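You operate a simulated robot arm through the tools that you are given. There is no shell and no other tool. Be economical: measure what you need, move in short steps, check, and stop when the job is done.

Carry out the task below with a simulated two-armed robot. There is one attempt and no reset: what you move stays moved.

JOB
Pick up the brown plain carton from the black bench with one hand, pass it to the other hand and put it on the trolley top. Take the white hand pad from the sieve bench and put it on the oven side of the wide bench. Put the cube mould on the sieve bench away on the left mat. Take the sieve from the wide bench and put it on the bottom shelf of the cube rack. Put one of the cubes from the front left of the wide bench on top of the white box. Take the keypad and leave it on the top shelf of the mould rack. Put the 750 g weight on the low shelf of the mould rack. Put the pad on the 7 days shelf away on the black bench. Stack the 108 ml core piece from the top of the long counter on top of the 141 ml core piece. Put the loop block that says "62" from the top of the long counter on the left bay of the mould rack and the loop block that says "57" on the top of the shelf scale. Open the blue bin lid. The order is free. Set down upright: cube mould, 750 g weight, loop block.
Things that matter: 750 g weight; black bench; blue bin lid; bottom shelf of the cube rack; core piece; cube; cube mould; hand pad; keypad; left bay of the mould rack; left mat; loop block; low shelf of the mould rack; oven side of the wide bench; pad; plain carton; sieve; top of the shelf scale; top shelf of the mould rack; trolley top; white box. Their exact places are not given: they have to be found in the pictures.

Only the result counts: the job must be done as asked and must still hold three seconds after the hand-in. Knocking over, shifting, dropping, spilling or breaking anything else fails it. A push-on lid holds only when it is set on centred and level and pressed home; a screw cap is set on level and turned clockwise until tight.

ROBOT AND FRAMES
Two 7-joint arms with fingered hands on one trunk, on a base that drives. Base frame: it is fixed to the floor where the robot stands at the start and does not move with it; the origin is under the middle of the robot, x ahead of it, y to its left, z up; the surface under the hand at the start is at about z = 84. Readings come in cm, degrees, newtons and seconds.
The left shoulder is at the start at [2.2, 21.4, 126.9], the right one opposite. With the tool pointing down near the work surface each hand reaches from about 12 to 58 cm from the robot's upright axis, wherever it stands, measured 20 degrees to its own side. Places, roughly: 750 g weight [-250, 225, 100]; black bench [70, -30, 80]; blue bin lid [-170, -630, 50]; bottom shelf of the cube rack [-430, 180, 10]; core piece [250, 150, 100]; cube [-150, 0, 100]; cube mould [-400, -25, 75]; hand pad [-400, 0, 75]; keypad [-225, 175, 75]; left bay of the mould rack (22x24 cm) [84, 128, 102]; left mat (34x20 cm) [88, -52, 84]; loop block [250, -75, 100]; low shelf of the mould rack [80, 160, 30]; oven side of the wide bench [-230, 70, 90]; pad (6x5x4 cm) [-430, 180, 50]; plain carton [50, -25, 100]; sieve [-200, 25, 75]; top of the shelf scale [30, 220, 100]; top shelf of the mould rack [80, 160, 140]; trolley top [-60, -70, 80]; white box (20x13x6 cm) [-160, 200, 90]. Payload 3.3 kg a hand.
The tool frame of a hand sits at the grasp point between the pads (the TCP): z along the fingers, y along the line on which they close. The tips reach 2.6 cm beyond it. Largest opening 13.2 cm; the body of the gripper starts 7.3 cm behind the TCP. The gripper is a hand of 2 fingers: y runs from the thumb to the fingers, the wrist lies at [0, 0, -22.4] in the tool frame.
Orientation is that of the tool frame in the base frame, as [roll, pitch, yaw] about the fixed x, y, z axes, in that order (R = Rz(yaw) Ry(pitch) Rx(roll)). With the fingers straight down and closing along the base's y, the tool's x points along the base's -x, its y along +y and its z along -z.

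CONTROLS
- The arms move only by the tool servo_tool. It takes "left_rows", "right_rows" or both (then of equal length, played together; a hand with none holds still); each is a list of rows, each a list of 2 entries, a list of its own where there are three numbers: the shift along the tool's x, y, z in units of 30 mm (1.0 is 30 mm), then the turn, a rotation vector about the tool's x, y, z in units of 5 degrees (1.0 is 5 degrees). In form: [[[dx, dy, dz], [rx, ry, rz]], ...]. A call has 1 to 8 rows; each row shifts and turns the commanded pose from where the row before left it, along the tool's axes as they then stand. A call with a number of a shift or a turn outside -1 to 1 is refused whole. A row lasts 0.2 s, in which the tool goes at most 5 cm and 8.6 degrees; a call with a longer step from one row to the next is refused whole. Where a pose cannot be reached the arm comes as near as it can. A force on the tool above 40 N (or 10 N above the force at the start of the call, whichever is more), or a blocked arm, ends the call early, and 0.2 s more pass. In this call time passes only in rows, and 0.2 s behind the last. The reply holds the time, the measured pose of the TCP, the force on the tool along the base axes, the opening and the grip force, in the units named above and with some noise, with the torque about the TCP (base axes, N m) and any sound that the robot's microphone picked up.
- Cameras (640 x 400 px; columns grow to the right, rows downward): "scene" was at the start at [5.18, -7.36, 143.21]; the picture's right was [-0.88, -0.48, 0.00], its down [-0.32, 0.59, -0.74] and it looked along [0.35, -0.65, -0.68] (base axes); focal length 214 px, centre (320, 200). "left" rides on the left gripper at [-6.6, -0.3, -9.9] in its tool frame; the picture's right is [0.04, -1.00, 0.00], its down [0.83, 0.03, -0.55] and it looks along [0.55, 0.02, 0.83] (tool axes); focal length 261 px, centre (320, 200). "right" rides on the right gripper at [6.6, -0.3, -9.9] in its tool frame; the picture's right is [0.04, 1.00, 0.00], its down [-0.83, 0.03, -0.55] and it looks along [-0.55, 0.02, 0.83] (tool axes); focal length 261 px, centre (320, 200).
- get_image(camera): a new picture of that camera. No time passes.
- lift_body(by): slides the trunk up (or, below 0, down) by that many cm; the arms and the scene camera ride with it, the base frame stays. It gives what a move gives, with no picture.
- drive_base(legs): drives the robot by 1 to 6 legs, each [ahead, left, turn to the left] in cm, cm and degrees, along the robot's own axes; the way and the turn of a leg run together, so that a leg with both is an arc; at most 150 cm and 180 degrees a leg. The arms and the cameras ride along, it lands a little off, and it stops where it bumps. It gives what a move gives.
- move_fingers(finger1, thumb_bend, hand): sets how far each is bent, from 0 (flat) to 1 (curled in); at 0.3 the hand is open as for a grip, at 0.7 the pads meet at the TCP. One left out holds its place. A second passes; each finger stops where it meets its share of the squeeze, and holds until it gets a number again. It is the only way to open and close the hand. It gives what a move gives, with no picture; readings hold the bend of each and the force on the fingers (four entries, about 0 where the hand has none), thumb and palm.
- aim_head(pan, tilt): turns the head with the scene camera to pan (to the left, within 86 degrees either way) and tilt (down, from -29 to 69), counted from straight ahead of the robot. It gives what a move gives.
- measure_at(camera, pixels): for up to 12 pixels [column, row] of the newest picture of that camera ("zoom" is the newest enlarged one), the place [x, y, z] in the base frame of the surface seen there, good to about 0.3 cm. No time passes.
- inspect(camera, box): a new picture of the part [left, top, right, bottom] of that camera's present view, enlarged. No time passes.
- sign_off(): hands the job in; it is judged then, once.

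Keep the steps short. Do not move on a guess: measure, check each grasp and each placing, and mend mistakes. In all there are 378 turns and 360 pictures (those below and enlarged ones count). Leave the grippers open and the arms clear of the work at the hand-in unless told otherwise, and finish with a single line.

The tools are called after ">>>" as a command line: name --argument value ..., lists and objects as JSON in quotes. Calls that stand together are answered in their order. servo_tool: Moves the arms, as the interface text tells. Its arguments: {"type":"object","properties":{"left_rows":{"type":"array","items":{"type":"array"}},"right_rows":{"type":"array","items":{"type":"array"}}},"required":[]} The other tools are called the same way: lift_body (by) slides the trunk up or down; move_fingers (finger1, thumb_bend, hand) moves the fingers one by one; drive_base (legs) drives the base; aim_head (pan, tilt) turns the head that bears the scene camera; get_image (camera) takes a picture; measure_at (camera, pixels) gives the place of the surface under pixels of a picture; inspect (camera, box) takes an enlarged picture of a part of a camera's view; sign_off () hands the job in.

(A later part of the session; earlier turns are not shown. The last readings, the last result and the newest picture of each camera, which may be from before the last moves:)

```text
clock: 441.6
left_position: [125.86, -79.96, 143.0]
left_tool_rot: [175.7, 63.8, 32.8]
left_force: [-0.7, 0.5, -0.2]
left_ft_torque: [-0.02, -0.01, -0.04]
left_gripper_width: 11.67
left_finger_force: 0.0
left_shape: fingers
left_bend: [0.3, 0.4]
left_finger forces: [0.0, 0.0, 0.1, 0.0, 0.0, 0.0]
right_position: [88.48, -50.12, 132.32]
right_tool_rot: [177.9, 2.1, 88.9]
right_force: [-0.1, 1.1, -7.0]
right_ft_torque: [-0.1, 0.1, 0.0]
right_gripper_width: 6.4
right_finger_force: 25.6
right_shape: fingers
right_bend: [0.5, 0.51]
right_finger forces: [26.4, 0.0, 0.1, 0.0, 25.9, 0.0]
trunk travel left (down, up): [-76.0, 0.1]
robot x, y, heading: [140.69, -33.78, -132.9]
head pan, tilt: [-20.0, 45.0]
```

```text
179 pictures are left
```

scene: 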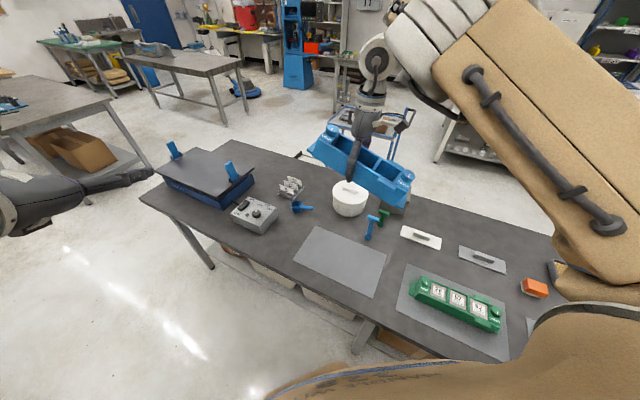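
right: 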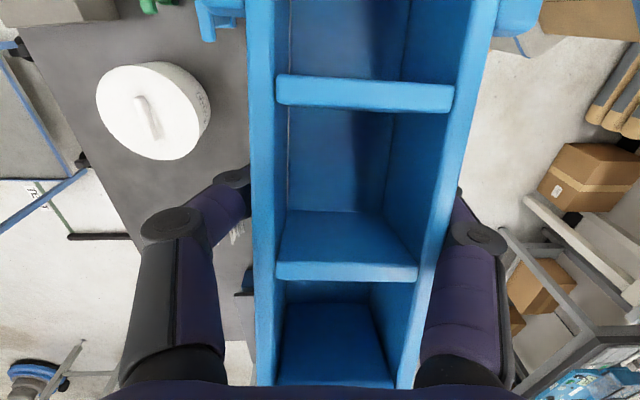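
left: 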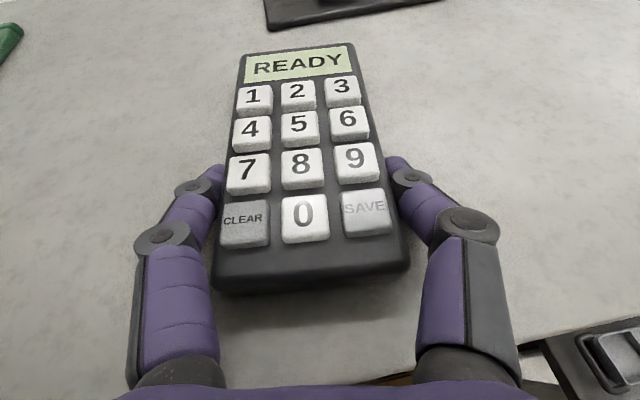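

>>> measure_at --camera "scene" --pixels '[[318, 230], [385, 252], [374, 296], [296, 262], [340, 260], [330, 130], [408, 178], [375, 225], [320, 155], [400, 203]]'

>>> inspect --camera "scene" --box '[290, 90, 450, 230]'

```text
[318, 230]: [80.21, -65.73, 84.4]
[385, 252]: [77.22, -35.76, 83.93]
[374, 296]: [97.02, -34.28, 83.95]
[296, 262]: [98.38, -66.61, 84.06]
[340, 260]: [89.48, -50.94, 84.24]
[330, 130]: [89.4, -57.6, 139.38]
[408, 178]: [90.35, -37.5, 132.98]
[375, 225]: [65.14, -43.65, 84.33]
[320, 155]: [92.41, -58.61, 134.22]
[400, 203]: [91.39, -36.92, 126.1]
```

```text
2.86 times, centred on (370, 160) of scene
```

zoom: 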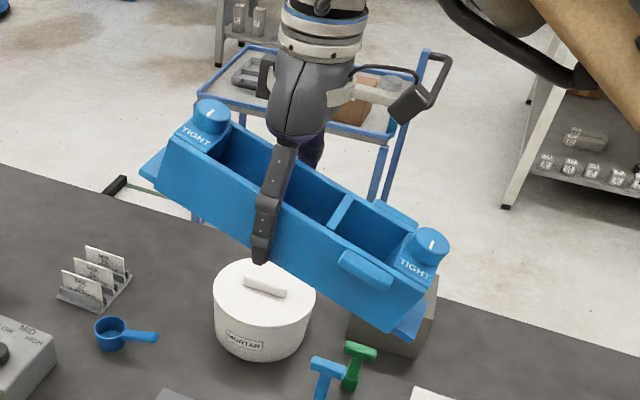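

Mat is free (x 78–98, y −35…−66). The mould is tilted 20° about the finger axis (+y end low); level it by turning the tool.

>>> servo_tool --right_rows '[[[0, 0, 0], [0, 1, 0]], [[0, 0, 0], [0, 1, 0]], [[0, 0, 0], [0, 1, 0]], [[0, 0, 0], [0, 1, 0]], [[0, 0, 0], [0, 0, 0]]]'

>>> inspect --camera "scene" --box '[290, 90, 450, 230]'

>>> measure_at --camera "zoom" --pixels '[[168, 175], [385, 325], [170, 145], [395, 285], [205, 110], [428, 240]]'

```text
clock: 442.8
left_position: [125.66, -79.92, 142.91]
left_tool_rot: [175.5, 63.8, 32.9]
left_force: [-0.5, 0.1, -0.1]
left_ft_torque: [0.03, -0.01, 0.0]
left_gripper_width: 11.67
left_finger_force: 0.1
left_shape: fingers
left_bend: [0.3, 0.4]
left_finger forces: [0.1, 0.0, 0.0, 0.1, 0.1, 0.1]
right_position: [87.98, -48.75, 132.21]
right_tool_rot: [178.2, -10.4, 89.6]
right_force: [-1.3, 0.9, -7.1]
right_ft_torque: [-0.12, 0.05, 0.0]
right_gripper_width: 6.35
right_finger_force: 26.3
right_shape: fingers
right_bend: [0.5, 0.51]
right_finger forces: [26.4, 0.0, 0.1, 0.0, 26.2, 0.0]
right hand out of reach, approached as far as the arm can: row 3, 4
trunk travel left (down, up): [-76.0, 0.1]
robot x, y, heading: [140.79, -33.64, -132.9]
head pan, tilt: [-20.0, 45.0]
```

```text
2.86 times, centred on (370, 160) of scene
```

zoom: 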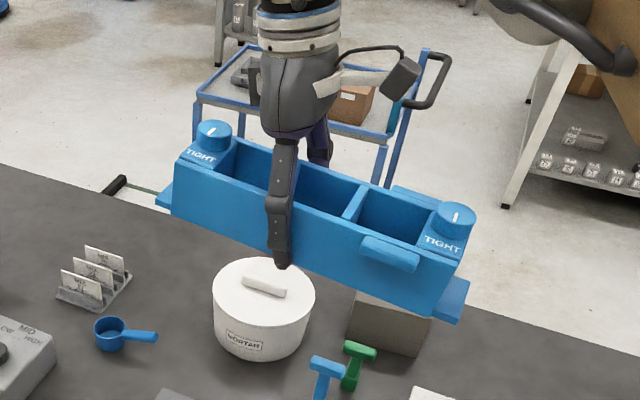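

```text
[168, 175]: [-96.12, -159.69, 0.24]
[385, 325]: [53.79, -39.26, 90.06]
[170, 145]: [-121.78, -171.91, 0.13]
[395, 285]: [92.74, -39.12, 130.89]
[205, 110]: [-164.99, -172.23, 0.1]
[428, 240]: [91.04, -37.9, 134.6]
```

>>> drive_base --legs '[[2.4, 2.2, 0]]'

>>> lift_body --by -36

>>> get_image --camera "scene"

>>> inspect --camera "scene" --box '[270, 110, 450, 250]'

```text
clock: 443.7
left_position: [125.75, -83.03, 143.18]
left_tool_rot: [175.3, 63.9, 32.6]
left_force: [0.3, 0.2, -0.6]
left_ft_torque: [0.0, -0.01, 0.01]
left_gripper_width: 11.66
left_finger_force: 0.0
left_shape: fingers
left_bend: [0.3, 0.4]
left_finger forces: [0.1, 0.0, 0.0, 0.0, 0.0, 0.1]
right_position: [87.99, -51.67, 132.22]
right_tool_rot: [178.0, -10.3, 89.4]
right_force: [-0.5, 0.6, -7.8]
right_ft_torque: [-0.14, 0.08, 0.02]
right_gripper_width: 6.36
right_finger_force: 26.4
right_shape: fingers
right_bend: [0.5, 0.51]
right_finger forces: [26.3, 0.1, 0.0, 0.0, 26.1, 0.0]
trunk travel left (down, up): [-76.0, 0.1]
robot x, y, heading: [140.82, -37.1, -133.2]
head pan, tilt: [-20.0, 45.0]
```

```text
clock: 447.2
left_position: [125.4, -83.67, 105.89]
left_tool_rot: [176.3, 62.4, 33.5]
left_force: [-0.1, -0.2, 0.5]
left_ft_torque: [0.0, 0.02, -0.01]
left_gripper_width: 11.68
left_finger_force: 0.1
left_shape: fingers
left_bend: [0.3, 0.4]
left_finger forces: [0.1, 0.1, 0.0, 0.0, 0.1, 0.0]
right_position: [88.05, -51.94, 96.29]
right_tool_rot: [178.0, -10.4, 89.3]
right_force: [-0.3, 0.1, -6.8]
right_ft_torque: [-0.09, 0.05, -0.04]
right_gripper_width: 6.36
right_finger_force: 26.8
right_shape: fingers
right_bend: [0.5, 0.51]
right_finger forces: [26.3, 0.0, 0.0, 0.0, 26.0, 0.1]
trunk travel left (down, up): [-40.0, 36.1]
robot x, y, heading: [141.19, -37.22, -133.0]
head pan, tilt: [-20.0, 45.0]
```

```text
176 pictures are left
```

scene: 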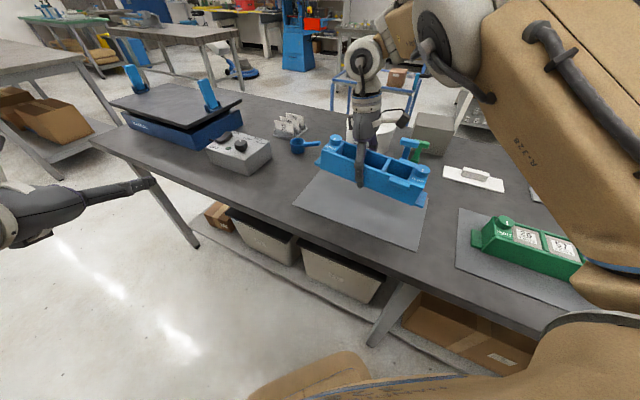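

```text
2.86 times, centred on (360, 180) of scene
```

zoom: 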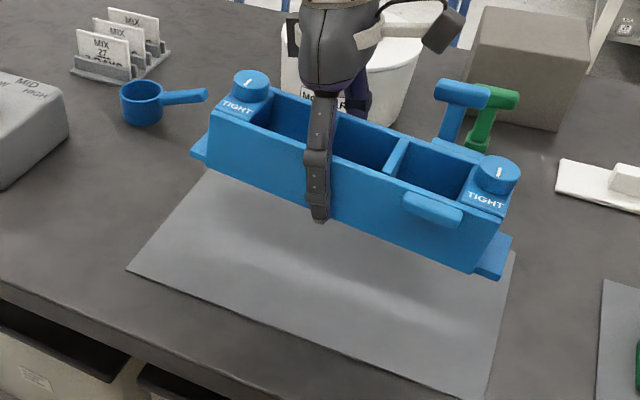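

>>> lift_body --by -7

>>> lift_body --by -0.6

>>> inspect --camera "scene" --box '[270, 110, 450, 250]'

```text
clock: 448.3
left_position: [124.98, -83.96, 97.73]
left_tool_rot: [177.0, 60.7, 34.2]
left_force: [0.6, -0.2, -0.4]
left_ft_torque: [0.0, -0.01, 0.02]
left_gripper_width: 11.66
left_finger_force: 0.0
left_shape: fingers
left_bend: [0.3, 0.4]
left_finger forces: [0.1, 0.0, 0.0, 0.0, 0.0, 0.1]
right_position: [87.92, -51.98, 89.4]
right_tool_rot: [178.1, -10.3, 89.4]
right_force: [1.2, -0.9, -7.3]
right_ft_torque: [-0.09, 0.07, -0.01]
right_gripper_width: 6.38
right_finger_force: 25.8
right_shape: fingers
right_bend: [0.5, 0.51]
right_finger forces: [26.3, 0.0, 0.1, 0.1, 26.0, 0.0]
trunk travel left (down, up): [-33.0, 43.1]
robot x, y, heading: [140.88, -36.72, -133.1]
head pan, tilt: [-20.0, 45.0]
```

```text
clock: 448.8
left_position: [124.99, -83.97, 97.17]
left_tool_rot: [177.2, 60.6, 34.2]
left_force: [0.2, -0.7, -1.1]
left_ft_torque: [0.01, -0.03, 0.0]
left_gripper_width: 11.68
left_finger_force: 0.0
left_shape: fingers
left_bend: [0.3, 0.4]
left_finger forces: [0.0, 0.0, 0.1, 0.1, 0.0, 0.0]
right_position: [88.05, -51.82, 88.62]
right_tool_rot: [178.0, -10.4, 89.4]
right_force: [1.0, 0.6, -7.7]
right_ft_torque: [-0.1, 0.04, 0.0]
right_gripper_width: 6.36
right_finger_force: 26.7
right_shape: fingers
right_bend: [0.5, 0.51]
right_finger forces: [26.5, 0.0, 0.0, 0.1, 26.0, 0.0]
trunk travel left (down, up): [-32.4, 43.7]
robot x, y, heading: [141.2, -36.89, -132.8]
head pan, tilt: [-20.0, 45.0]
```

```text
2.86 times, centred on (360, 180) of scene
```

zoom: 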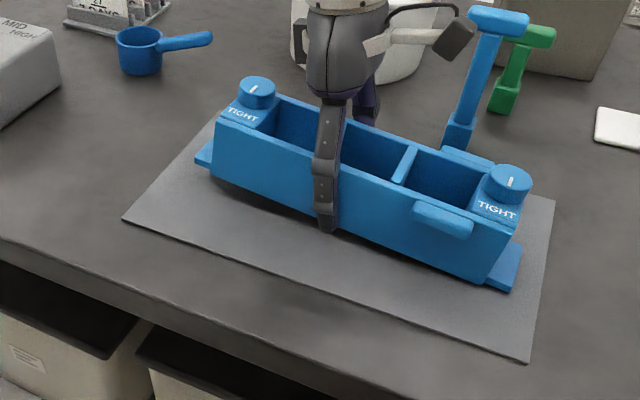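

>>> lift_body --by -0.6

>>> lift_body --by -0.5

>>> lift_body --by -0.5

>>> inspect --camera "scene" --box '[270, 110, 450, 250]'

```text
clock: 449.4
left_position: [124.99, -84.2, 96.55]
left_tool_rot: [177.1, 60.6, 34.2]
left_force: [0.1, 0.6, -0.1]
left_ft_torque: [0.0, 0.03, 0.01]
left_gripper_width: 11.64
left_finger_force: 0.2
left_shape: fingers
left_bend: [0.3, 0.4]
left_finger forces: [0.0, 0.0, 0.0, 0.0, 0.0, 0.0]
right_position: [88.03, -51.79, 88.01]
right_tool_rot: [178.1, -10.4, 89.4]
right_force: [-0.8, 0.2, -6.7]
right_ft_torque: [0.02, 0.07, 0.0]
right_gripper_width: 6.35
right_finger_force: 26.7
right_shape: fingers
right_bend: [0.5, 0.51]
right_finger forces: [26.3, 0.0, 0.0, 0.0, 26.2, 0.0]
trunk travel left (down, up): [-31.8, 44.3]
robot x, y, heading: [140.73, -36.97, -132.9]
head pan, tilt: [-20.0, 45.0]
```

```text
clock: 449.9
left_position: [124.86, -84.13, 95.96]
left_tool_rot: [177.0, 60.5, 34.2]
left_force: [0.2, 0.5, -0.3]
left_ft_torque: [-0.04, 0.04, 0.03]
left_gripper_width: 11.69
left_finger_force: 0.0
left_shape: fingers
left_bend: [0.3, 0.4]
left_finger forces: [0.0, 0.0, 0.0, 0.1, 0.1, 0.0]
right_position: [88.03, -51.82, 87.57]
right_tool_rot: [178.1, -10.4, 89.4]
right_force: [0.6, -0.5, -6.8]
right_ft_torque: [0.01, 0.12, -0.01]
right_gripper_width: 6.37
right_finger_force: 26.2
right_shape: fingers
right_bend: [0.5, 0.5]
right_finger forces: [26.6, 0.0, 0.0, 0.1, 26.6, 0.0]
trunk travel left (down, up): [-31.3, 44.8]
robot x, y, heading: [141.02, -37.04, -133.2]
head pan, tilt: [-20.0, 45.0]
```

```text
clock: 450.4
left_position: [125.08, -84.11, 95.68]
left_tool_rot: [177.1, 60.4, 34.3]
left_force: [-0.8, -0.1, -1.0]
left_ft_torque: [0.0, -0.01, 0.0]
left_gripper_width: 11.69
left_finger_force: 0.0
left_shape: fingers
left_bend: [0.3, 0.4]
left_finger forces: [0.0, 0.0, 0.0, 0.0, 0.0, 0.0]
right_position: [87.98, -51.85, 87.36]
right_tool_rot: [178.6, -10.2, 89.2]
right_force: [-6.5, -0.8, 23.8]
right_ft_torque: [0.14, 1.14, -0.06]
right_gripper_width: 6.36
right_finger_force: 42.0
right_shape: fingers
right_bend: [0.5, 0.49]
right_finger forces: [26.4, 0.0, 0.0, 0.1, 56.6, 0.0]
trunk travel left (down, up): [-30.8, 45.3]
robot x, y, heading: [141.13, -36.88, -133.2]
head pan, tilt: [-20.0, 45.0]
```

```text
2.86 times, centred on (360, 180) of scene
```

zoom: 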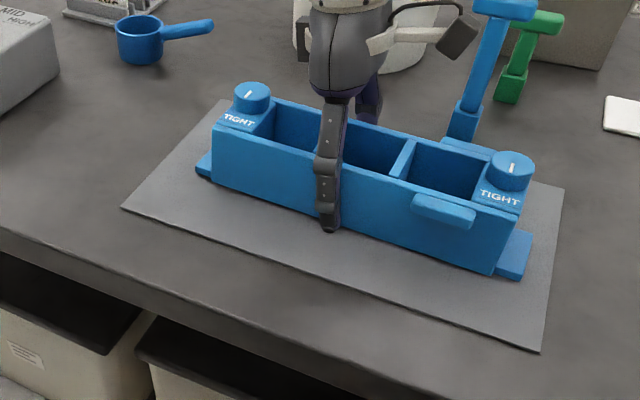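

>>> lift_body --by 0.3

>>> move_fingers --hand "right" --finger1 0.4 --thumb_bend 0.4

>>> lift_body --by 30

>>> get_image --camera "scene"

```text
clock: 451.0
left_position: [124.88, -84.01, 95.96]
left_tool_rot: [177.0, 60.4, 34.2]
left_force: [0.3, 0.2, -0.9]
left_ft_torque: [-0.01, -0.02, 0.0]
left_gripper_width: 11.67
left_finger_force: 0.1
left_shape: fingers
left_bend: [0.3, 0.4]
left_finger forces: [0.0, 0.0, 0.0, 0.1, 0.1, 0.1]
right_position: [88.08, -51.94, 87.26]
right_tool_rot: [178.2, -10.4, 89.4]
right_force: [-9.5, -1.4, 17.5]
right_ft_torque: [0.06, 1.03, 0.0]
right_gripper_width: 6.38
right_finger_force: 34.5
right_shape: fingers
right_bend: [0.5, 0.49]
right_finger forces: [23.2, 0.0, 0.0, 0.0, 46.0, 0.0]
trunk travel left (down, up): [-31.1, 45.0]
robot x, y, heading: [140.92, -36.84, -133.0]
head pan, tilt: [-20.0, 45.0]
```

```text
clock: 452.0
left_position: [125.22, -84.15, 95.9]
left_tool_rot: [177.3, 60.7, 34.4]
left_force: [-0.1, 0.7, -1.0]
left_ft_torque: [-0.05, -0.03, 0.0]
left_gripper_width: 11.66
left_finger_force: 0.1
left_shape: fingers
left_bend: [0.3, 0.4]
left_finger forces: [0.1, 0.1, 0.0, 0.0, 0.0, 0.1]
right_position: [88.47, -51.95, 87.62]
right_tool_rot: [178.3, -10.3, 89.4]
right_force: [13.4, -2.6, 32.9]
right_ft_torque: [-0.1, 0.66, 0.12]
right_gripper_width: 7.52
right_finger_force: 18.8
right_shape: fingers
right_bend: [0.4, 0.51]
right_finger forces: [0.0, 0.0, 0.1, 0.0, 36.6, 0.0]
trunk travel left (down, up): [-31.1, 45.0]
robot x, y, heading: [141.11, -36.84, -133.2]
head pan, tilt: [-20.0, 45.0]
```

```text
clock: 455.0
left_position: [124.78, -84.22, 125.9]
left_tool_rot: [177.1, 60.5, 34.2]
left_force: [0.6, -0.2, 0.3]
left_ft_torque: [0.0, 0.03, -0.02]
left_gripper_width: 11.65
left_finger_force: 0.1
left_shape: fingers
left_bend: [0.3, 0.4]
left_finger forces: [0.0, 0.0, 0.0, 0.0, 0.1, 0.0]
right_position: [88.09, -51.8, 117.38]
right_tool_rot: [178.1, -10.4, 89.4]
right_force: [-0.1, -0.1, -0.6]
right_ft_torque: [0.0, 0.02, 0.02]
right_gripper_width: 10.08
right_finger_force: 0.1
right_shape: fingers
right_bend: [0.4, 0.4]
right_finger forces: [0.0, 0.0, 0.0, 0.0, 0.0, 0.0]
trunk travel left (down, up): [-61.1, 15.0]
robot x, y, heading: [141.46, -36.75, -133.0]
head pan, tilt: [-20.0, 45.0]
```

```text
172 pictures are left
```

scene: 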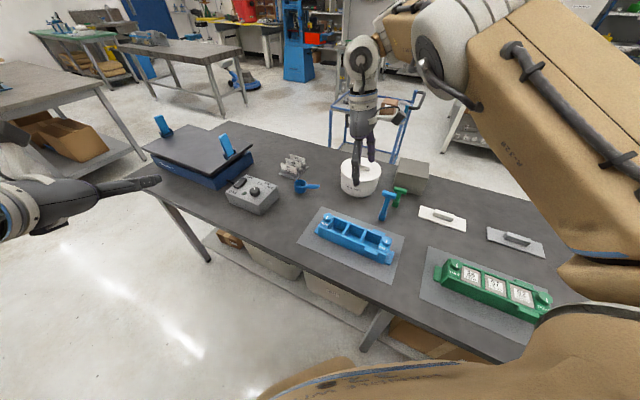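

Mould is on the mat. Straighten both arms and turn to the long counter.

>>> servo_tool --right_rows '[[[0, 0, 0], [0, -1, 1]], [[0, 0, 0], [0, -1, 1]], [[0, 0, 0], [0, 0, 1]], [[0, 0, 0], [0, 0, 1]], [[0, 0, 0], [0, 0, 1]], [[0, 0, 0], [0, 0, 1]], [[0, 0, 0], [0, 0, 1]], [[0, 0, 0], [0, 0, 1]]]' --left_rows '[[[0, 0, -0.6], [0, 1, 0]], [[0, 0, -0.6], [0, 1, 0]], [[0, 0, -0.5], [0, 1, 0]], [[0, 0, -0.4], [0, 1, 0]], [[0, 0, -0.3], [0, 1, 0]], [[0, 0, 0], [0, 1, 0]], [[0, 0, 0], [0, 1, 0]], [[0, 0, 0], [0, 1, 0]]]'

>>> servo_tool --left_rows '[[[0, 0, 0], [0, 1, 0]], [[0, 0, 0], [0, 1, 0]], [[0, 0, 0], [0, 1, 0]], [[0, 0, 0], [0, 1, 0]]]'

>>> drive_base --legs '[[-10, 0, 0], [0, 0, 133]]'

>>> aim_head --pan 0 --tilt 30

>>> get_image --camera "scene"

```text
clock: 456.8
left_position: [129.28, -80.74, 130.28]
left_tool_rot: [178.4, 20.3, 36.2]
left_force: [0.1, -0.5, 0.3]
left_ft_torque: [-0.03, 0.0, 0.0]
left_gripper_width: 11.65
left_finger_force: 0.1
left_shape: fingers
left_bend: [0.3, 0.4]
left_finger forces: [0.0, 0.1, 0.1, 0.1, 0.0, 0.1]
right_position: [87.94, -51.88, 117.38]
right_tool_rot: [179.5, -1.1, 49.0]
right_force: [-0.1, -0.7, 0.2]
right_ft_torque: [0.01, -0.03, 0.03]
right_gripper_width: 10.07
right_finger_force: 0.0
right_shape: fingers
right_bend: [0.4, 0.4]
right_finger forces: [0.0, 0.0, 0.0, 0.1, 0.1, 0.0]
trunk travel left (down, up): [-61.1, 15.0]
robot x, y, heading: [140.97, -36.93, -133.1]
head pan, tilt: [-20.0, 45.0]
```

```text
clock: 457.8
left_position: [129.25, -80.68, 130.28]
left_tool_rot: [178.6, 0.4, 36.7]
left_force: [-0.1, 0.8, -0.1]
left_ft_torque: [0.01, -0.02, -0.01]
left_gripper_width: 11.71
left_finger_force: 0.1
left_shape: fingers
left_bend: [0.3, 0.4]
left_finger forces: [0.0, 0.1, 0.0, 0.1, 0.1, 0.0]
right_position: [87.91, -51.75, 117.48]
right_tool_rot: [179.5, -1.0, 49.1]
right_force: [1.4, 0.4, 0.2]
right_ft_torque: [0.0, 0.0, 0.0]
right_gripper_width: 10.08
right_finger_force: 0.0
right_shape: fingers
right_bend: [0.4, 0.4]
right_finger forces: [0.0, 0.0, 0.0, 0.1, 0.0, 0.0]
trunk travel left (down, up): [-61.1, 15.0]
robot x, y, heading: [140.92, -37.07, -133.3]
head pan, tilt: [-20.0, 45.0]
```

```text
clock: 464.6
left_position: [186.59, -5.9, 130.35]
left_tool_rot: [178.6, 0.4, 172.8]
left_force: [0.0, -0.8, -0.1]
left_ft_torque: [0.03, 0.02, 0.05]
left_gripper_width: 11.66
left_finger_force: 0.0
left_shape: fingers
left_bend: [0.3, 0.4]
left_finger forces: [0.0, 0.0, 0.0, 0.1, 0.0, 0.0]
right_position: [196.49, -55.3, 117.5]
right_tool_rot: [179.6, -1.0, -174.6]
right_force: [0.3, -0.4, 0.9]
right_ft_torque: [-0.05, 0.03, 0.0]
right_gripper_width: 10.05
right_finger_force: 0.1
right_shape: fingers
right_bend: [0.4, 0.4]
right_finger forces: [0.0, 0.1, 0.0, 0.0, 0.0, 0.0]
trunk travel left (down, up): [-61.1, 15.0]
robot x, y, heading: [147.78, -29.21, 3.3]
head pan, tilt: [-20.0, 45.0]
```

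```text
clock: 465.4
left_position: [186.65, -5.91, 130.23]
left_tool_rot: [178.6, 0.4, 173.0]
left_force: [0.1, -0.3, 0.0]
left_ft_torque: [0.01, -0.02, -0.01]
left_gripper_width: 11.68
left_finger_force: 0.0
left_shape: fingers
left_bend: [0.3, 0.4]
left_finger forces: [0.0, 0.1, 0.1, 0.2, 0.0, 0.1]
right_position: [196.56, -55.36, 117.44]
right_tool_rot: [179.5, -1.0, -174.6]
right_force: [0.9, 0.1, 0.7]
right_ft_torque: [-0.01, 0.01, 0.0]
right_gripper_width: 10.05
right_finger_force: 0.0
right_shape: fingers
right_bend: [0.4, 0.4]
right_finger forces: [0.1, 0.0, 0.0, 0.0, 0.1, 0.1]
trunk travel left (down, up): [-61.1, 15.0]
robot x, y, heading: [147.85, -29.27, 3.5]
head pan, tilt: [0.0, 30.0]
```

```text
171 pictures are left
```

scene: 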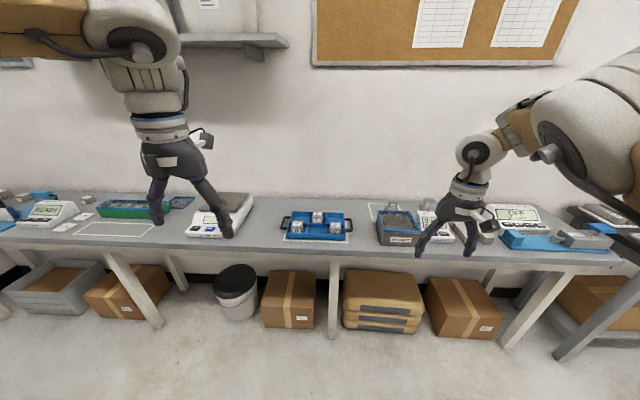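

>>> inspect --camera "scene" --box '[270, 180, 420, 260]'

>>> inspect --camera "scene" --box '[410, 180, 640, 270]'

>>> inspect --camera "scene" --box '[0, 170, 250, 260]'

```text
4.27 times, centred on (345, 220) of scene
```

zoom: 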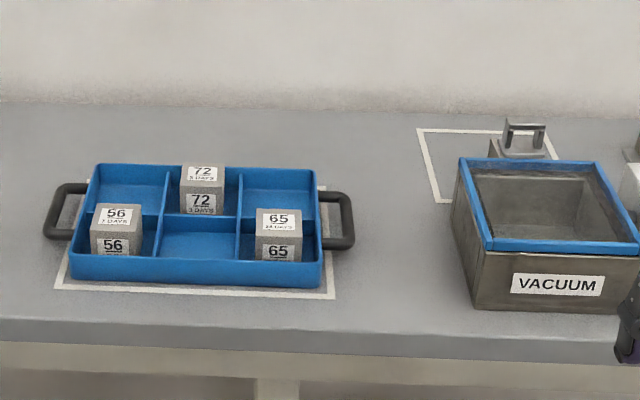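

```text
2.78 times, centred on (525, 225) of scene
```

zoom: 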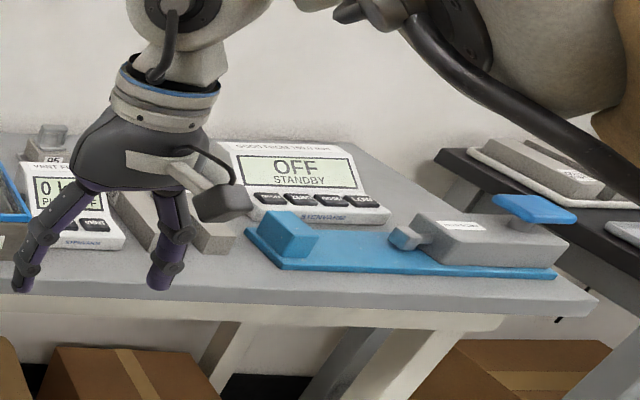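

```text
2.56 times, centred on (125, 215) of scene
```

zoom: 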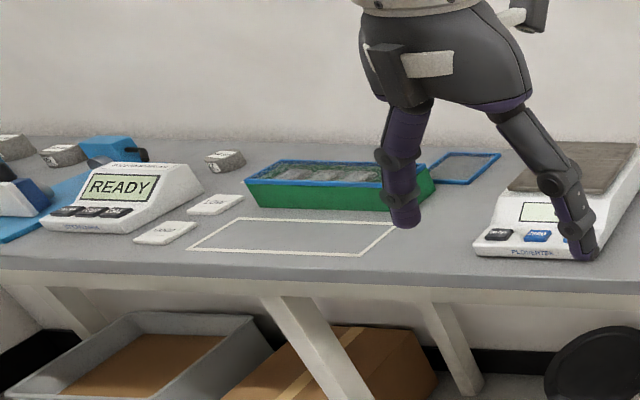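

>>> drive_base --legs '[[0, -35, -3.4]]'

>>> get_image --camera "right"

>>> get_image --camera "scene"

>>> inspect --camera "scene" --box '[220, 180, 400, 280]'

```text
clock: 467.7
left_position: [188.98, -43.87, 130.17]
left_tool_rot: [178.5, 0.4, 169.8]
left_force: [0.2, 0.0, 0.6]
left_ft_torque: [-0.01, -0.02, 0.02]
left_gripper_width: 11.64
left_finger_force: 0.1
left_shape: fingers
left_bend: [0.3, 0.4]
left_finger forces: [0.1, 0.1, 0.0, 0.1, 0.0, 0.0]
right_position: [196.18, -93.77, 117.42]
right_tool_rot: [179.5, -1.0, -177.8]
right_force: [0.2, -0.1, -0.4]
right_ft_torque: [0.02, -0.03, 0.03]
right_gripper_width: 10.07
right_finger_force: 0.0
right_shape: fingers
right_bend: [0.4, 0.4]
right_finger forces: [0.0, 0.0, 0.1, 0.0, 0.0, 0.0]
trunk travel left (down, up): [-61.1, 15.0]
robot x, y, heading: [149.17, -65.34, 0.2]
head pan, tilt: [0.0, 30.0]
```

```text
167 pictures are left
```

right: 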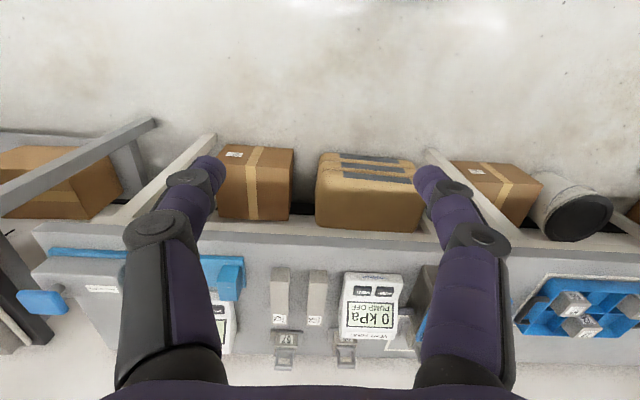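

```text
166 pictures are left
```

scene: 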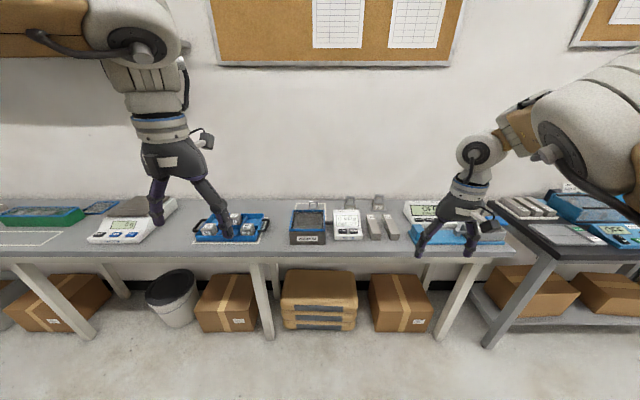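

```text
3.56 times, centred on (310, 230) of scene
```

zoom: 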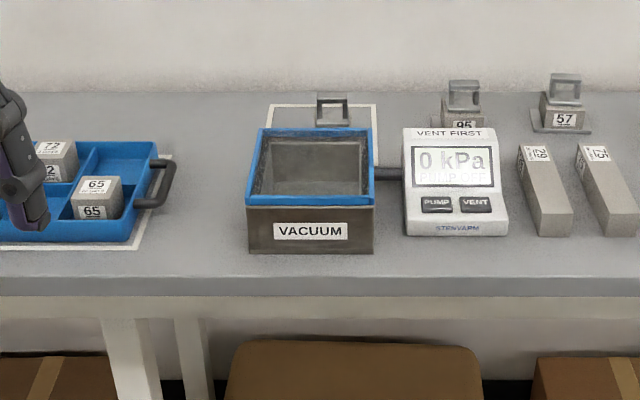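

>>> measure_at --camera "zoom" --pixels '[[565, 118], [565, 88], [550, 130], [463, 112], [463, 90], [332, 110], [345, 120], [310, 195], [455, 150], [530, 160], [420, 290], [320, 98]]'

>>> inspect --camera "scene" --box '[290, 190, 400, 250]'

```text
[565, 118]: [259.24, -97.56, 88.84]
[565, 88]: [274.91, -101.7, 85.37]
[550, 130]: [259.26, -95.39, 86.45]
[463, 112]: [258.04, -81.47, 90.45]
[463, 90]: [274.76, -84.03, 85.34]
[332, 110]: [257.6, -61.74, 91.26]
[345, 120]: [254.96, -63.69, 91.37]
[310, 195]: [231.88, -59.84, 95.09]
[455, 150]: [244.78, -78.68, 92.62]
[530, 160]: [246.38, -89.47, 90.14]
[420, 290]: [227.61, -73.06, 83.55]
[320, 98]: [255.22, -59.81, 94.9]
```

```text
5.82 times, centred on (345, 220) of scene
```

zoom: 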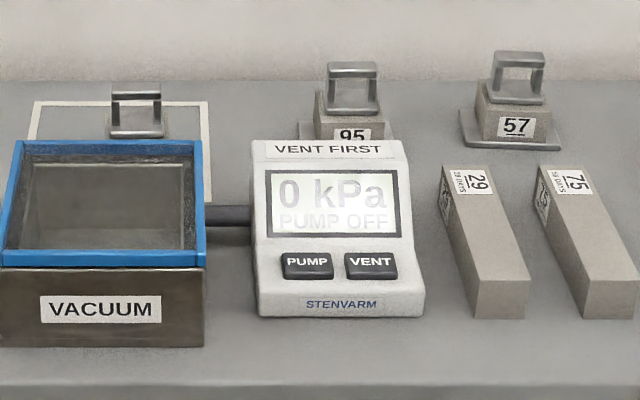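

Loop block 57 at (260,−97.6); another (probably 62) behind the vacuum box at (257,−62). Approach the counter and tilt the right hand.

>>> drive_base --legs '[[48, -4, 0]]'

>>> move_fingers --hand "right" --finger1 0.38 --thumb_bend 0.38

>>> servo_tool --right_rows '[[[-0.5, 0, 0], [0, -1, 0.4]], [[-0.5, 0, 0.1], [0, -1, 0]], [[-0.6, 0, 0.2], [0, -1, 0]], [[-0.6, 0, 0.2], [0, -1, 0]], [[-0.6, 0, 0.3], [0, -1, 0]], [[-0.6, 0, 0.3], [0, 0, 0]], [[-0.5, 0, 0.25], [0, 0, 0]]]'

>>> get_image --camera "right"

>>> get_image --camera "scene"

```text
clock: 470.5
left_position: [236.95, -47.75, 130.16]
left_tool_rot: [178.6, 0.4, 169.8]
left_force: [0.0, -0.3, -0.5]
left_ft_torque: [0.04, 0.01, 0.02]
left_gripper_width: 11.69
left_finger_force: 0.0
left_shape: fingers
left_bend: [0.3, 0.4]
left_finger forces: [0.1, 0.0, 0.0, 0.1, 0.0, 0.1]
right_position: [244.07, -97.5, 117.32]
right_tool_rot: [179.5, -1.0, -177.8]
right_force: [0.1, -0.5, -0.3]
right_ft_torque: [0.02, 0.03, 0.0]
right_gripper_width: 10.07
right_finger_force: 0.0
right_shape: fingers
right_bend: [0.4, 0.4]
right_finger forces: [0.0, 0.1, 0.1, 0.0, 0.0, 0.0]
trunk travel left (down, up): [-61.1, 15.0]
robot x, y, heading: [196.38, -69.11, -0.0]
head pan, tilt: [0.0, 30.0]
```

```text
clock: 471.5
left_position: [236.93, -47.79, 130.26]
left_tool_rot: [178.6, 0.4, 169.8]
left_force: [0.3, -0.5, -0.1]
left_ft_torque: [-0.02, 0.01, -0.01]
left_gripper_width: 11.66
left_finger_force: 0.0
left_shape: fingers
left_bend: [0.3, 0.4]
left_finger forces: [0.0, 0.0, 0.0, 0.0, 0.1, 0.0]
right_position: [244.01, -97.55, 117.37]
right_tool_rot: [179.4, -1.0, -177.8]
right_force: [-0.6, 1.0, 0.6]
right_ft_torque: [-0.04, 0.0, -0.02]
right_gripper_width: 10.65
right_finger_force: 0.1
right_shape: fingers
right_bend: [0.38, 0.38]
right_finger forces: [0.0, 0.0, 0.1, 0.0, 0.0, 0.1]
trunk travel left (down, up): [-61.1, 15.0]
robot x, y, heading: [196.85, -69.5, -0.1]
head pan, tilt: [0.0, 30.0]
```

```text
clock: 473.1
left_position: [236.95, -47.81, 130.33]
left_tool_rot: [178.4, 0.4, 169.8]
left_force: [0.2, -0.4, 0.5]
left_ft_torque: [0.01, -0.02, -0.01]
left_gripper_width: 11.67
left_finger_force: 0.1
left_shape: fingers
left_bend: [0.3, 0.4]
left_finger forces: [0.0, 0.0, 0.0, 0.0, 0.0, 0.1]
right_position: [256.54, -97.56, 116.18]
right_tool_rot: [179.5, 24.0, -179.9]
right_force: [0.0, 0.3, 0.0]
right_ft_torque: [0.0, 0.03, 0.02]
right_gripper_width: 10.69
right_finger_force: 0.1
right_shape: fingers
right_bend: [0.38, 0.38]
right_finger forces: [0.0, 0.1, 0.0, 0.1, 0.1, 0.0]
trunk travel left (down, up): [-61.1, 15.0]
robot x, y, heading: [196.92, -69.13, 0.2]
head pan, tilt: [0.0, 30.0]
```

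```text
163 pictures are left
```

right: 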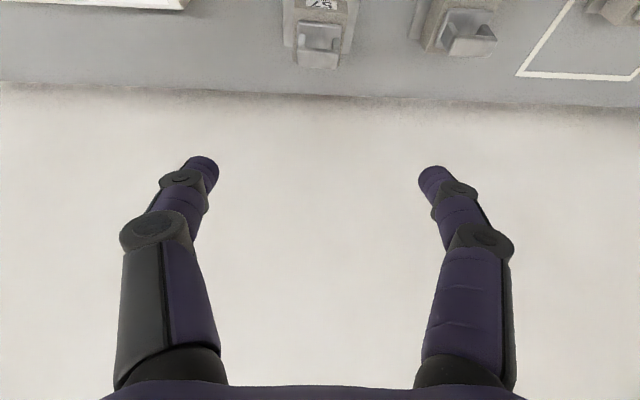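

```text
162 pictures are left
```

scene: 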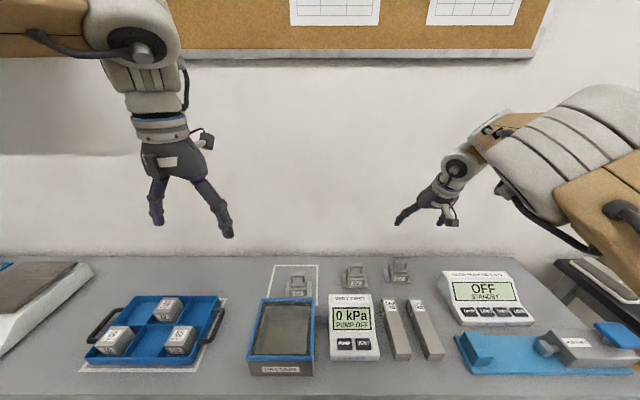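

>>> inspect --camera "scene" --box '[260, 245, 440, 345]'

>>> measure_at --camera "zoom" --pixels '[[487, 110], [487, 80], [485, 50], [330, 120], [330, 95], [140, 145], [140, 110], [460, 100], [515, 95], [470, 120]]'

>>> measure_at --camera "right" --pixels '[[320, 5], [320, 25], [320, 45], [300, 58], [340, 58], [290, 10], [350, 10]]'

```text
3.56 times, centred on (350, 295) of scene
```

zoom: 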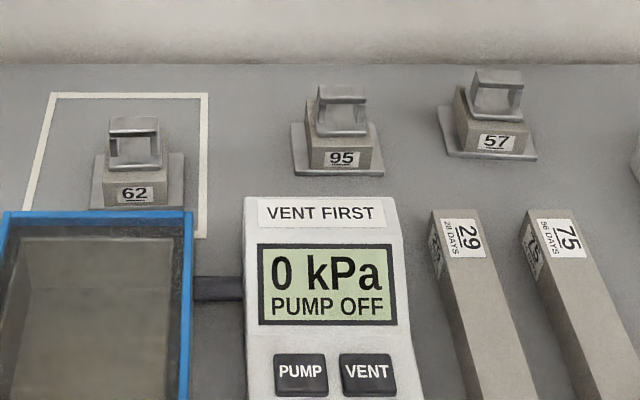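

```text
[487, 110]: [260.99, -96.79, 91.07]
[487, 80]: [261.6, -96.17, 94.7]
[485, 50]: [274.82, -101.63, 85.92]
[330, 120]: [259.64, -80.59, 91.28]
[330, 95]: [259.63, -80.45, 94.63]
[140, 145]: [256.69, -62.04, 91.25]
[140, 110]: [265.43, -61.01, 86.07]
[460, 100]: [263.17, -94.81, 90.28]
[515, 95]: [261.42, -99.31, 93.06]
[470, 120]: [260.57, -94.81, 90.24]
```

```text
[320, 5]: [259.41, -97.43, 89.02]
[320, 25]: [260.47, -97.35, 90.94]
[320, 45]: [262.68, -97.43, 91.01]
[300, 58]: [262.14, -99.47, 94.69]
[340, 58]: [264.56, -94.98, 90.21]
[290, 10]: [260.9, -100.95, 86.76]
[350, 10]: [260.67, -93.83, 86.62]
```

>>> servo_tool --right_rows '[[[-0.8, -0.05, 0.37], [0, 0, 0]], [[-0.8, -0.05, 0.37], [0, 0, 0]], [[0, 0, 0], [0, 0, 0]]]'

>>> lift_body --by -15

>>> get_image --camera "right"

```text
clock: 473.9
left_position: [236.72, -47.58, 130.29]
left_tool_rot: [178.6, 0.4, 169.9]
left_force: [-0.7, 0.0, -0.7]
left_ft_torque: [0.0, 0.01, 0.03]
left_gripper_width: 11.68
left_finger_force: 0.1
left_shape: fingers
left_bend: [0.3, 0.4]
left_finger forces: [0.1, 0.1, 0.0, 0.0, 0.0, 0.0]
right_position: [261.76, -97.58, 116.34]
right_tool_rot: [179.5, 24.0, -180.0]
right_force: [-1.1, 0.3, 0.2]
right_ft_torque: [-0.03, -0.01, 0.01]
right_gripper_width: 10.69
right_finger_force: 0.1
right_shape: fingers
right_bend: [0.38, 0.38]
right_finger forces: [0.0, 0.0, 0.0, 0.0, 0.1, 0.0]
trunk travel left (down, up): [-61.1, 15.0]
robot x, y, heading: [196.87, -69.37, 0.0]
head pan, tilt: [0.0, 30.0]
```

```text
clock: 475.7
left_position: [236.88, -47.74, 115.34]
left_tool_rot: [178.6, 0.4, 169.9]
left_force: [-0.1, -0.7, 0.1]
left_ft_torque: [-0.01, 0.01, 0.01]
left_gripper_width: 11.68
left_finger_force: 0.0
left_shape: fingers
left_bend: [0.3, 0.4]
left_finger forces: [0.0, 0.0, 0.0, 0.0, 0.0, 0.0]
right_position: [261.84, -97.62, 101.22]
right_tool_rot: [179.4, 24.1, 180.0]
right_force: [0.4, 0.5, 0.7]
right_ft_torque: [0.0, -0.02, 0.0]
right_gripper_width: 10.67
right_finger_force: 0.1
right_shape: fingers
right_bend: [0.38, 0.38]
right_finger forces: [0.1, 0.1, 0.0, 0.1, 0.0, 0.0]
trunk travel left (down, up): [-46.1, 30.0]
robot x, y, heading: [196.98, -69.36, -0.1]
head pan, tilt: [0.0, 30.0]
```

```text
160 pictures are left
```

right: 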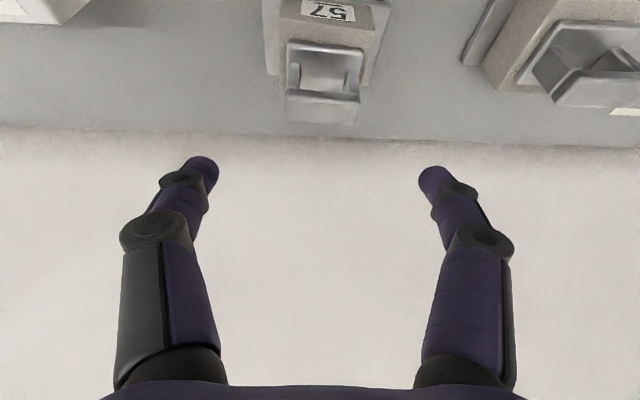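

>>> lift_body --by -8.5

>>> get_image --camera "right"

```text
clock: 476.9
left_position: [236.83, -47.63, 106.82]
left_tool_rot: [178.7, 0.5, 169.9]
left_force: [0.7, 0.7, 0.0]
left_ft_torque: [0.02, -0.02, 0.03]
left_gripper_width: 11.65
left_finger_force: 0.1
left_shape: fingers
left_bend: [0.3, 0.4]
left_finger forces: [0.1, 0.0, 0.1, 0.1, 0.0, 0.0]
right_position: [261.77, -97.69, 92.78]
right_tool_rot: [179.4, 24.1, 179.9]
right_force: [0.1, -0.2, -0.2]
right_ft_torque: [0.01, 0.0, 0.03]
right_gripper_width: 10.68
right_finger_force: 0.0
right_shape: fingers
right_bend: [0.38, 0.38]
right_finger forces: [0.0, 0.0, 0.0, 0.0, 0.1, 0.1]
trunk travel left (down, up): [-37.6, 38.5]
robot x, y, heading: [197.23, -69.23, 0.2]
head pan, tilt: [0.0, 30.0]
```

```text
159 pictures are left
```

right: 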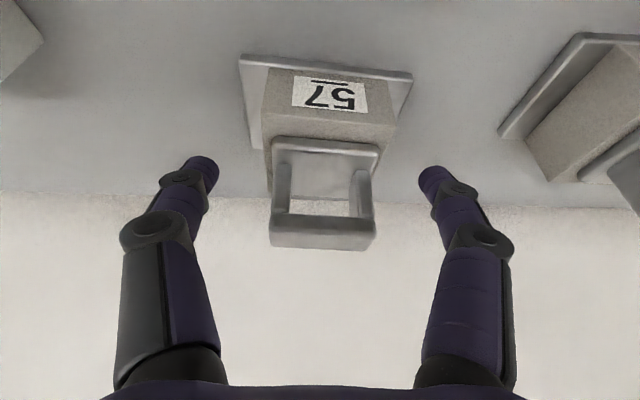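

>>> lift_body --by -2.2

>>> move_fingers --hand "right" --finger1 0.95 --thumb_bend 0.95

>>> lift_body --by 6

>>> get_image --camera "right"

```text
clock: 477.6
left_position: [236.77, -47.75, 104.52]
left_tool_rot: [178.6, 0.5, 169.8]
left_force: [-0.2, 0.9, 0.3]
left_ft_torque: [-0.03, -0.01, 0.0]
left_gripper_width: 11.68
left_finger_force: 0.0
left_shape: fingers
left_bend: [0.3, 0.4]
left_finger forces: [0.0, 0.0, 0.1, 0.0, 0.0, 0.1]
right_position: [261.84, -97.74, 90.56]
right_tool_rot: [179.5, 24.2, -180.0]
right_force: [0.2, -0.6, -0.2]
right_ft_torque: [0.02, 0.02, 0.02]
right_gripper_width: 10.65
right_finger_force: 0.0
right_shape: fingers
right_bend: [0.38, 0.38]
right_finger forces: [0.0, 0.0, 0.1, 0.1, 0.0, 0.1]
trunk travel left (down, up): [-35.4, 40.7]
robot x, y, heading: [196.55, -69.03, 0.2]
head pan, tilt: [0.0, 30.0]
```

```text
clock: 478.6
left_position: [236.91, -47.62, 104.52]
left_tool_rot: [178.5, 0.3, 169.8]
left_force: [0.6, -0.4, -0.6]
left_ft_torque: [0.0, 0.02, -0.02]
left_gripper_width: 11.67
left_finger_force: 0.0
left_shape: fingers
left_bend: [0.3, 0.4]
left_finger forces: [0.0, 0.1, 0.1, 0.0, 0.1, 0.1]
right_position: [261.82, -97.82, 90.48]
right_tool_rot: [179.4, 24.0, -180.0]
right_force: [-0.7, -0.7, -2.7]
right_ft_torque: [0.03, 0.0, 0.03]
right_gripper_width: 5.47
right_finger_force: 28.1
right_shape: fingers
right_bend: [0.49, 0.73]
right_finger forces: [27.6, 0.0, 0.1, 0.0, 28.7, 0.0]
trunk travel left (down, up): [-35.4, 40.7]
robot x, y, heading: [196.68, -69.25, 0.1]
head pan, tilt: [0.0, 30.0]
```

```text
clock: 479.6
left_position: [237.0, -47.7, 110.5]
left_tool_rot: [178.7, 0.3, 169.9]
left_force: [-0.7, 0.3, 0.2]
left_ft_torque: [0.03, -0.03, 0.0]
left_gripper_width: 11.69
left_finger_force: 0.0
left_shape: fingers
left_bend: [0.3, 0.4]
left_finger forces: [0.0, 0.1, 0.1, 0.0, 0.0, 0.1]
right_position: [261.92, -97.71, 96.38]
right_tool_rot: [179.5, 24.0, -180.0]
right_force: [0.2, 0.0, -5.4]
right_ft_torque: [-0.14, 0.02, -0.02]
right_gripper_width: 5.49
right_finger_force: 28.3
right_shape: fingers
right_bend: [0.49, 0.74]
right_finger forces: [28.6, 0.0, 0.0, 0.0, 28.0, 0.0]
trunk travel left (down, up): [-41.4, 34.7]
robot x, y, heading: [197.08, -68.88, 0.1]
head pan, tilt: [0.0, 30.0]
```

```text
158 pictures are left
```

right: 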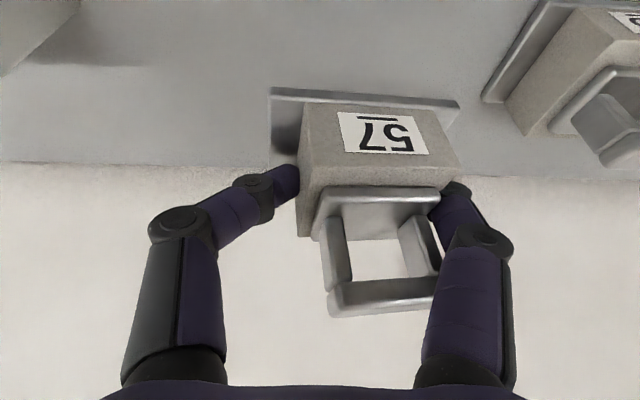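

Block 57 lifted (28 N). Next, the left hand for block 62. Raise, shift right, and check the vacuum box's back edge.

>>> lift_body --by 26

>>> drive_base --legs '[[0, -14.5, 0]]'

>>> aim_head --pan 12 --tilt 45

>>> get_image --camera "scene"

>>> inspect --camera "scene" --box '[220, 150, 400, 280]'

```text
clock: 482.2
left_position: [237.04, -47.66, 136.51]
left_tool_rot: [178.7, 0.4, 169.8]
left_force: [-0.3, -0.7, 0.8]
left_ft_torque: [-0.03, 0.01, 0.0]
left_gripper_width: 11.64
left_finger_force: 0.1
left_shape: fingers
left_bend: [0.3, 0.4]
left_finger forces: [0.0, 0.0, 0.0, 0.0, 0.1, 0.0]
right_position: [261.84, -97.87, 122.6]
right_tool_rot: [179.4, 24.0, -179.9]
right_force: [0.3, -0.3, -6.3]
right_ft_torque: [-0.1, 0.0, -0.01]
right_gripper_width: 5.48
right_finger_force: 28.5
right_shape: fingers
right_bend: [0.49, 0.74]
right_finger forces: [28.5, 0.0, 0.1, 0.1, 28.0, 0.0]
trunk travel left (down, up): [-67.4, 8.7]
robot x, y, heading: [196.96, -69.03, 0.2]
head pan, tilt: [0.0, 30.0]
```

```text
clock: 483.6
left_position: [237.03, -62.57, 136.6]
left_tool_rot: [178.5, 0.4, 169.9]
left_force: [1.2, -0.9, -0.6]
left_ft_torque: [0.02, 0.0, 0.0]
left_gripper_width: 11.66
left_finger_force: 0.2
left_shape: fingers
left_bend: [0.3, 0.4]
left_finger forces: [0.1, 0.1, 0.0, 0.0, 0.0, 0.0]
right_position: [261.94, -112.55, 122.35]
right_tool_rot: [179.4, 24.1, 180.0]
right_force: [0.3, -0.6, -6.1]
right_ft_torque: [-0.12, 0.02, 0.02]
right_gripper_width: 5.5
right_finger_force: 28.1
right_shape: fingers
right_bend: [0.48, 0.74]
right_finger forces: [28.4, 0.0, 0.0, 0.0, 28.1, 0.1]
trunk travel left (down, up): [-67.4, 8.7]
robot x, y, heading: [197.18, -83.91, 0.1]
head pan, tilt: [0.0, 30.0]
```

```text
clock: 484.4
left_position: [236.97, -62.5, 136.48]
left_tool_rot: [178.6, 0.4, 169.9]
left_force: [-0.1, -0.6, -0.9]
left_ft_torque: [-0.03, -0.02, 0.0]
left_gripper_width: 11.68
left_finger_force: 0.1
left_shape: fingers
left_bend: [0.3, 0.4]
left_finger forces: [0.0, 0.1, 0.1, 0.0, 0.0, 0.0]
right_position: [261.85, -112.49, 122.57]
right_tool_rot: [179.4, 24.0, -180.0]
right_force: [0.2, 0.2, -7.2]
right_ft_torque: [-0.15, 0.02, 0.01]
right_gripper_width: 5.51
right_finger_force: 28.7
right_shape: fingers
right_bend: [0.48, 0.74]
right_finger forces: [28.5, 0.0, 0.1, 0.0, 28.0, 0.1]
trunk travel left (down, up): [-67.4, 8.7]
robot x, y, heading: [196.91, -83.97, 0.1]
head pan, tilt: [12.0, 45.0]
```

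```text
157 pictures are left
```

scene: 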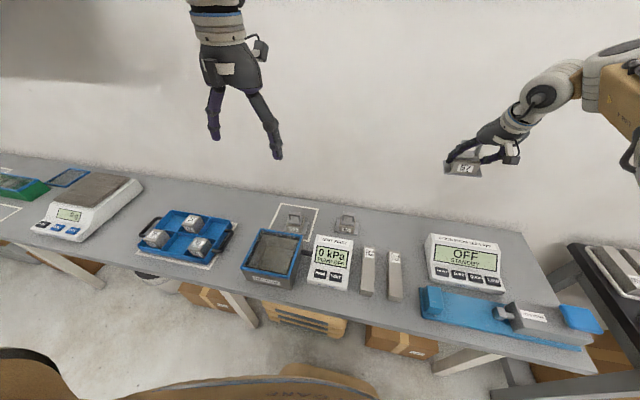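

```text
3.08 times, centred on (310, 215) of scene
```

zoom: 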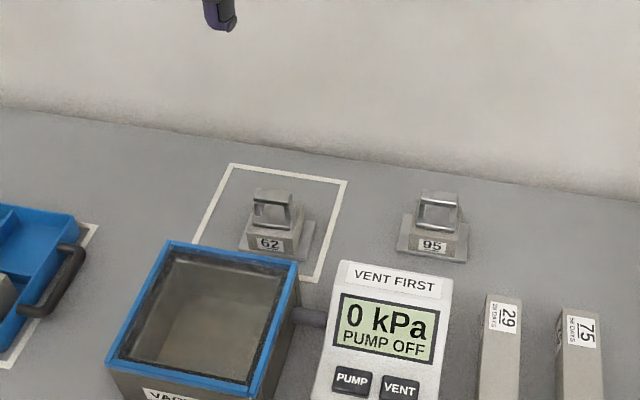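

>>> measure_at --camera "zoom" --pixels '[[170, 245], [295, 265], [265, 242], [275, 225], [272, 195], [250, 235], [300, 240], [240, 245], [310, 250], [232, 250]]'

```text
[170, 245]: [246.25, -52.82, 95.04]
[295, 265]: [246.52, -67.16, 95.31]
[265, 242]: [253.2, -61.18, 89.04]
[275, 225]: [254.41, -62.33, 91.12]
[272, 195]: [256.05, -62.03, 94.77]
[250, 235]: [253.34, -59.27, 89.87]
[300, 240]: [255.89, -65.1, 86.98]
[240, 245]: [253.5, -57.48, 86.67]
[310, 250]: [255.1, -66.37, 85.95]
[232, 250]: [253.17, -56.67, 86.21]
```

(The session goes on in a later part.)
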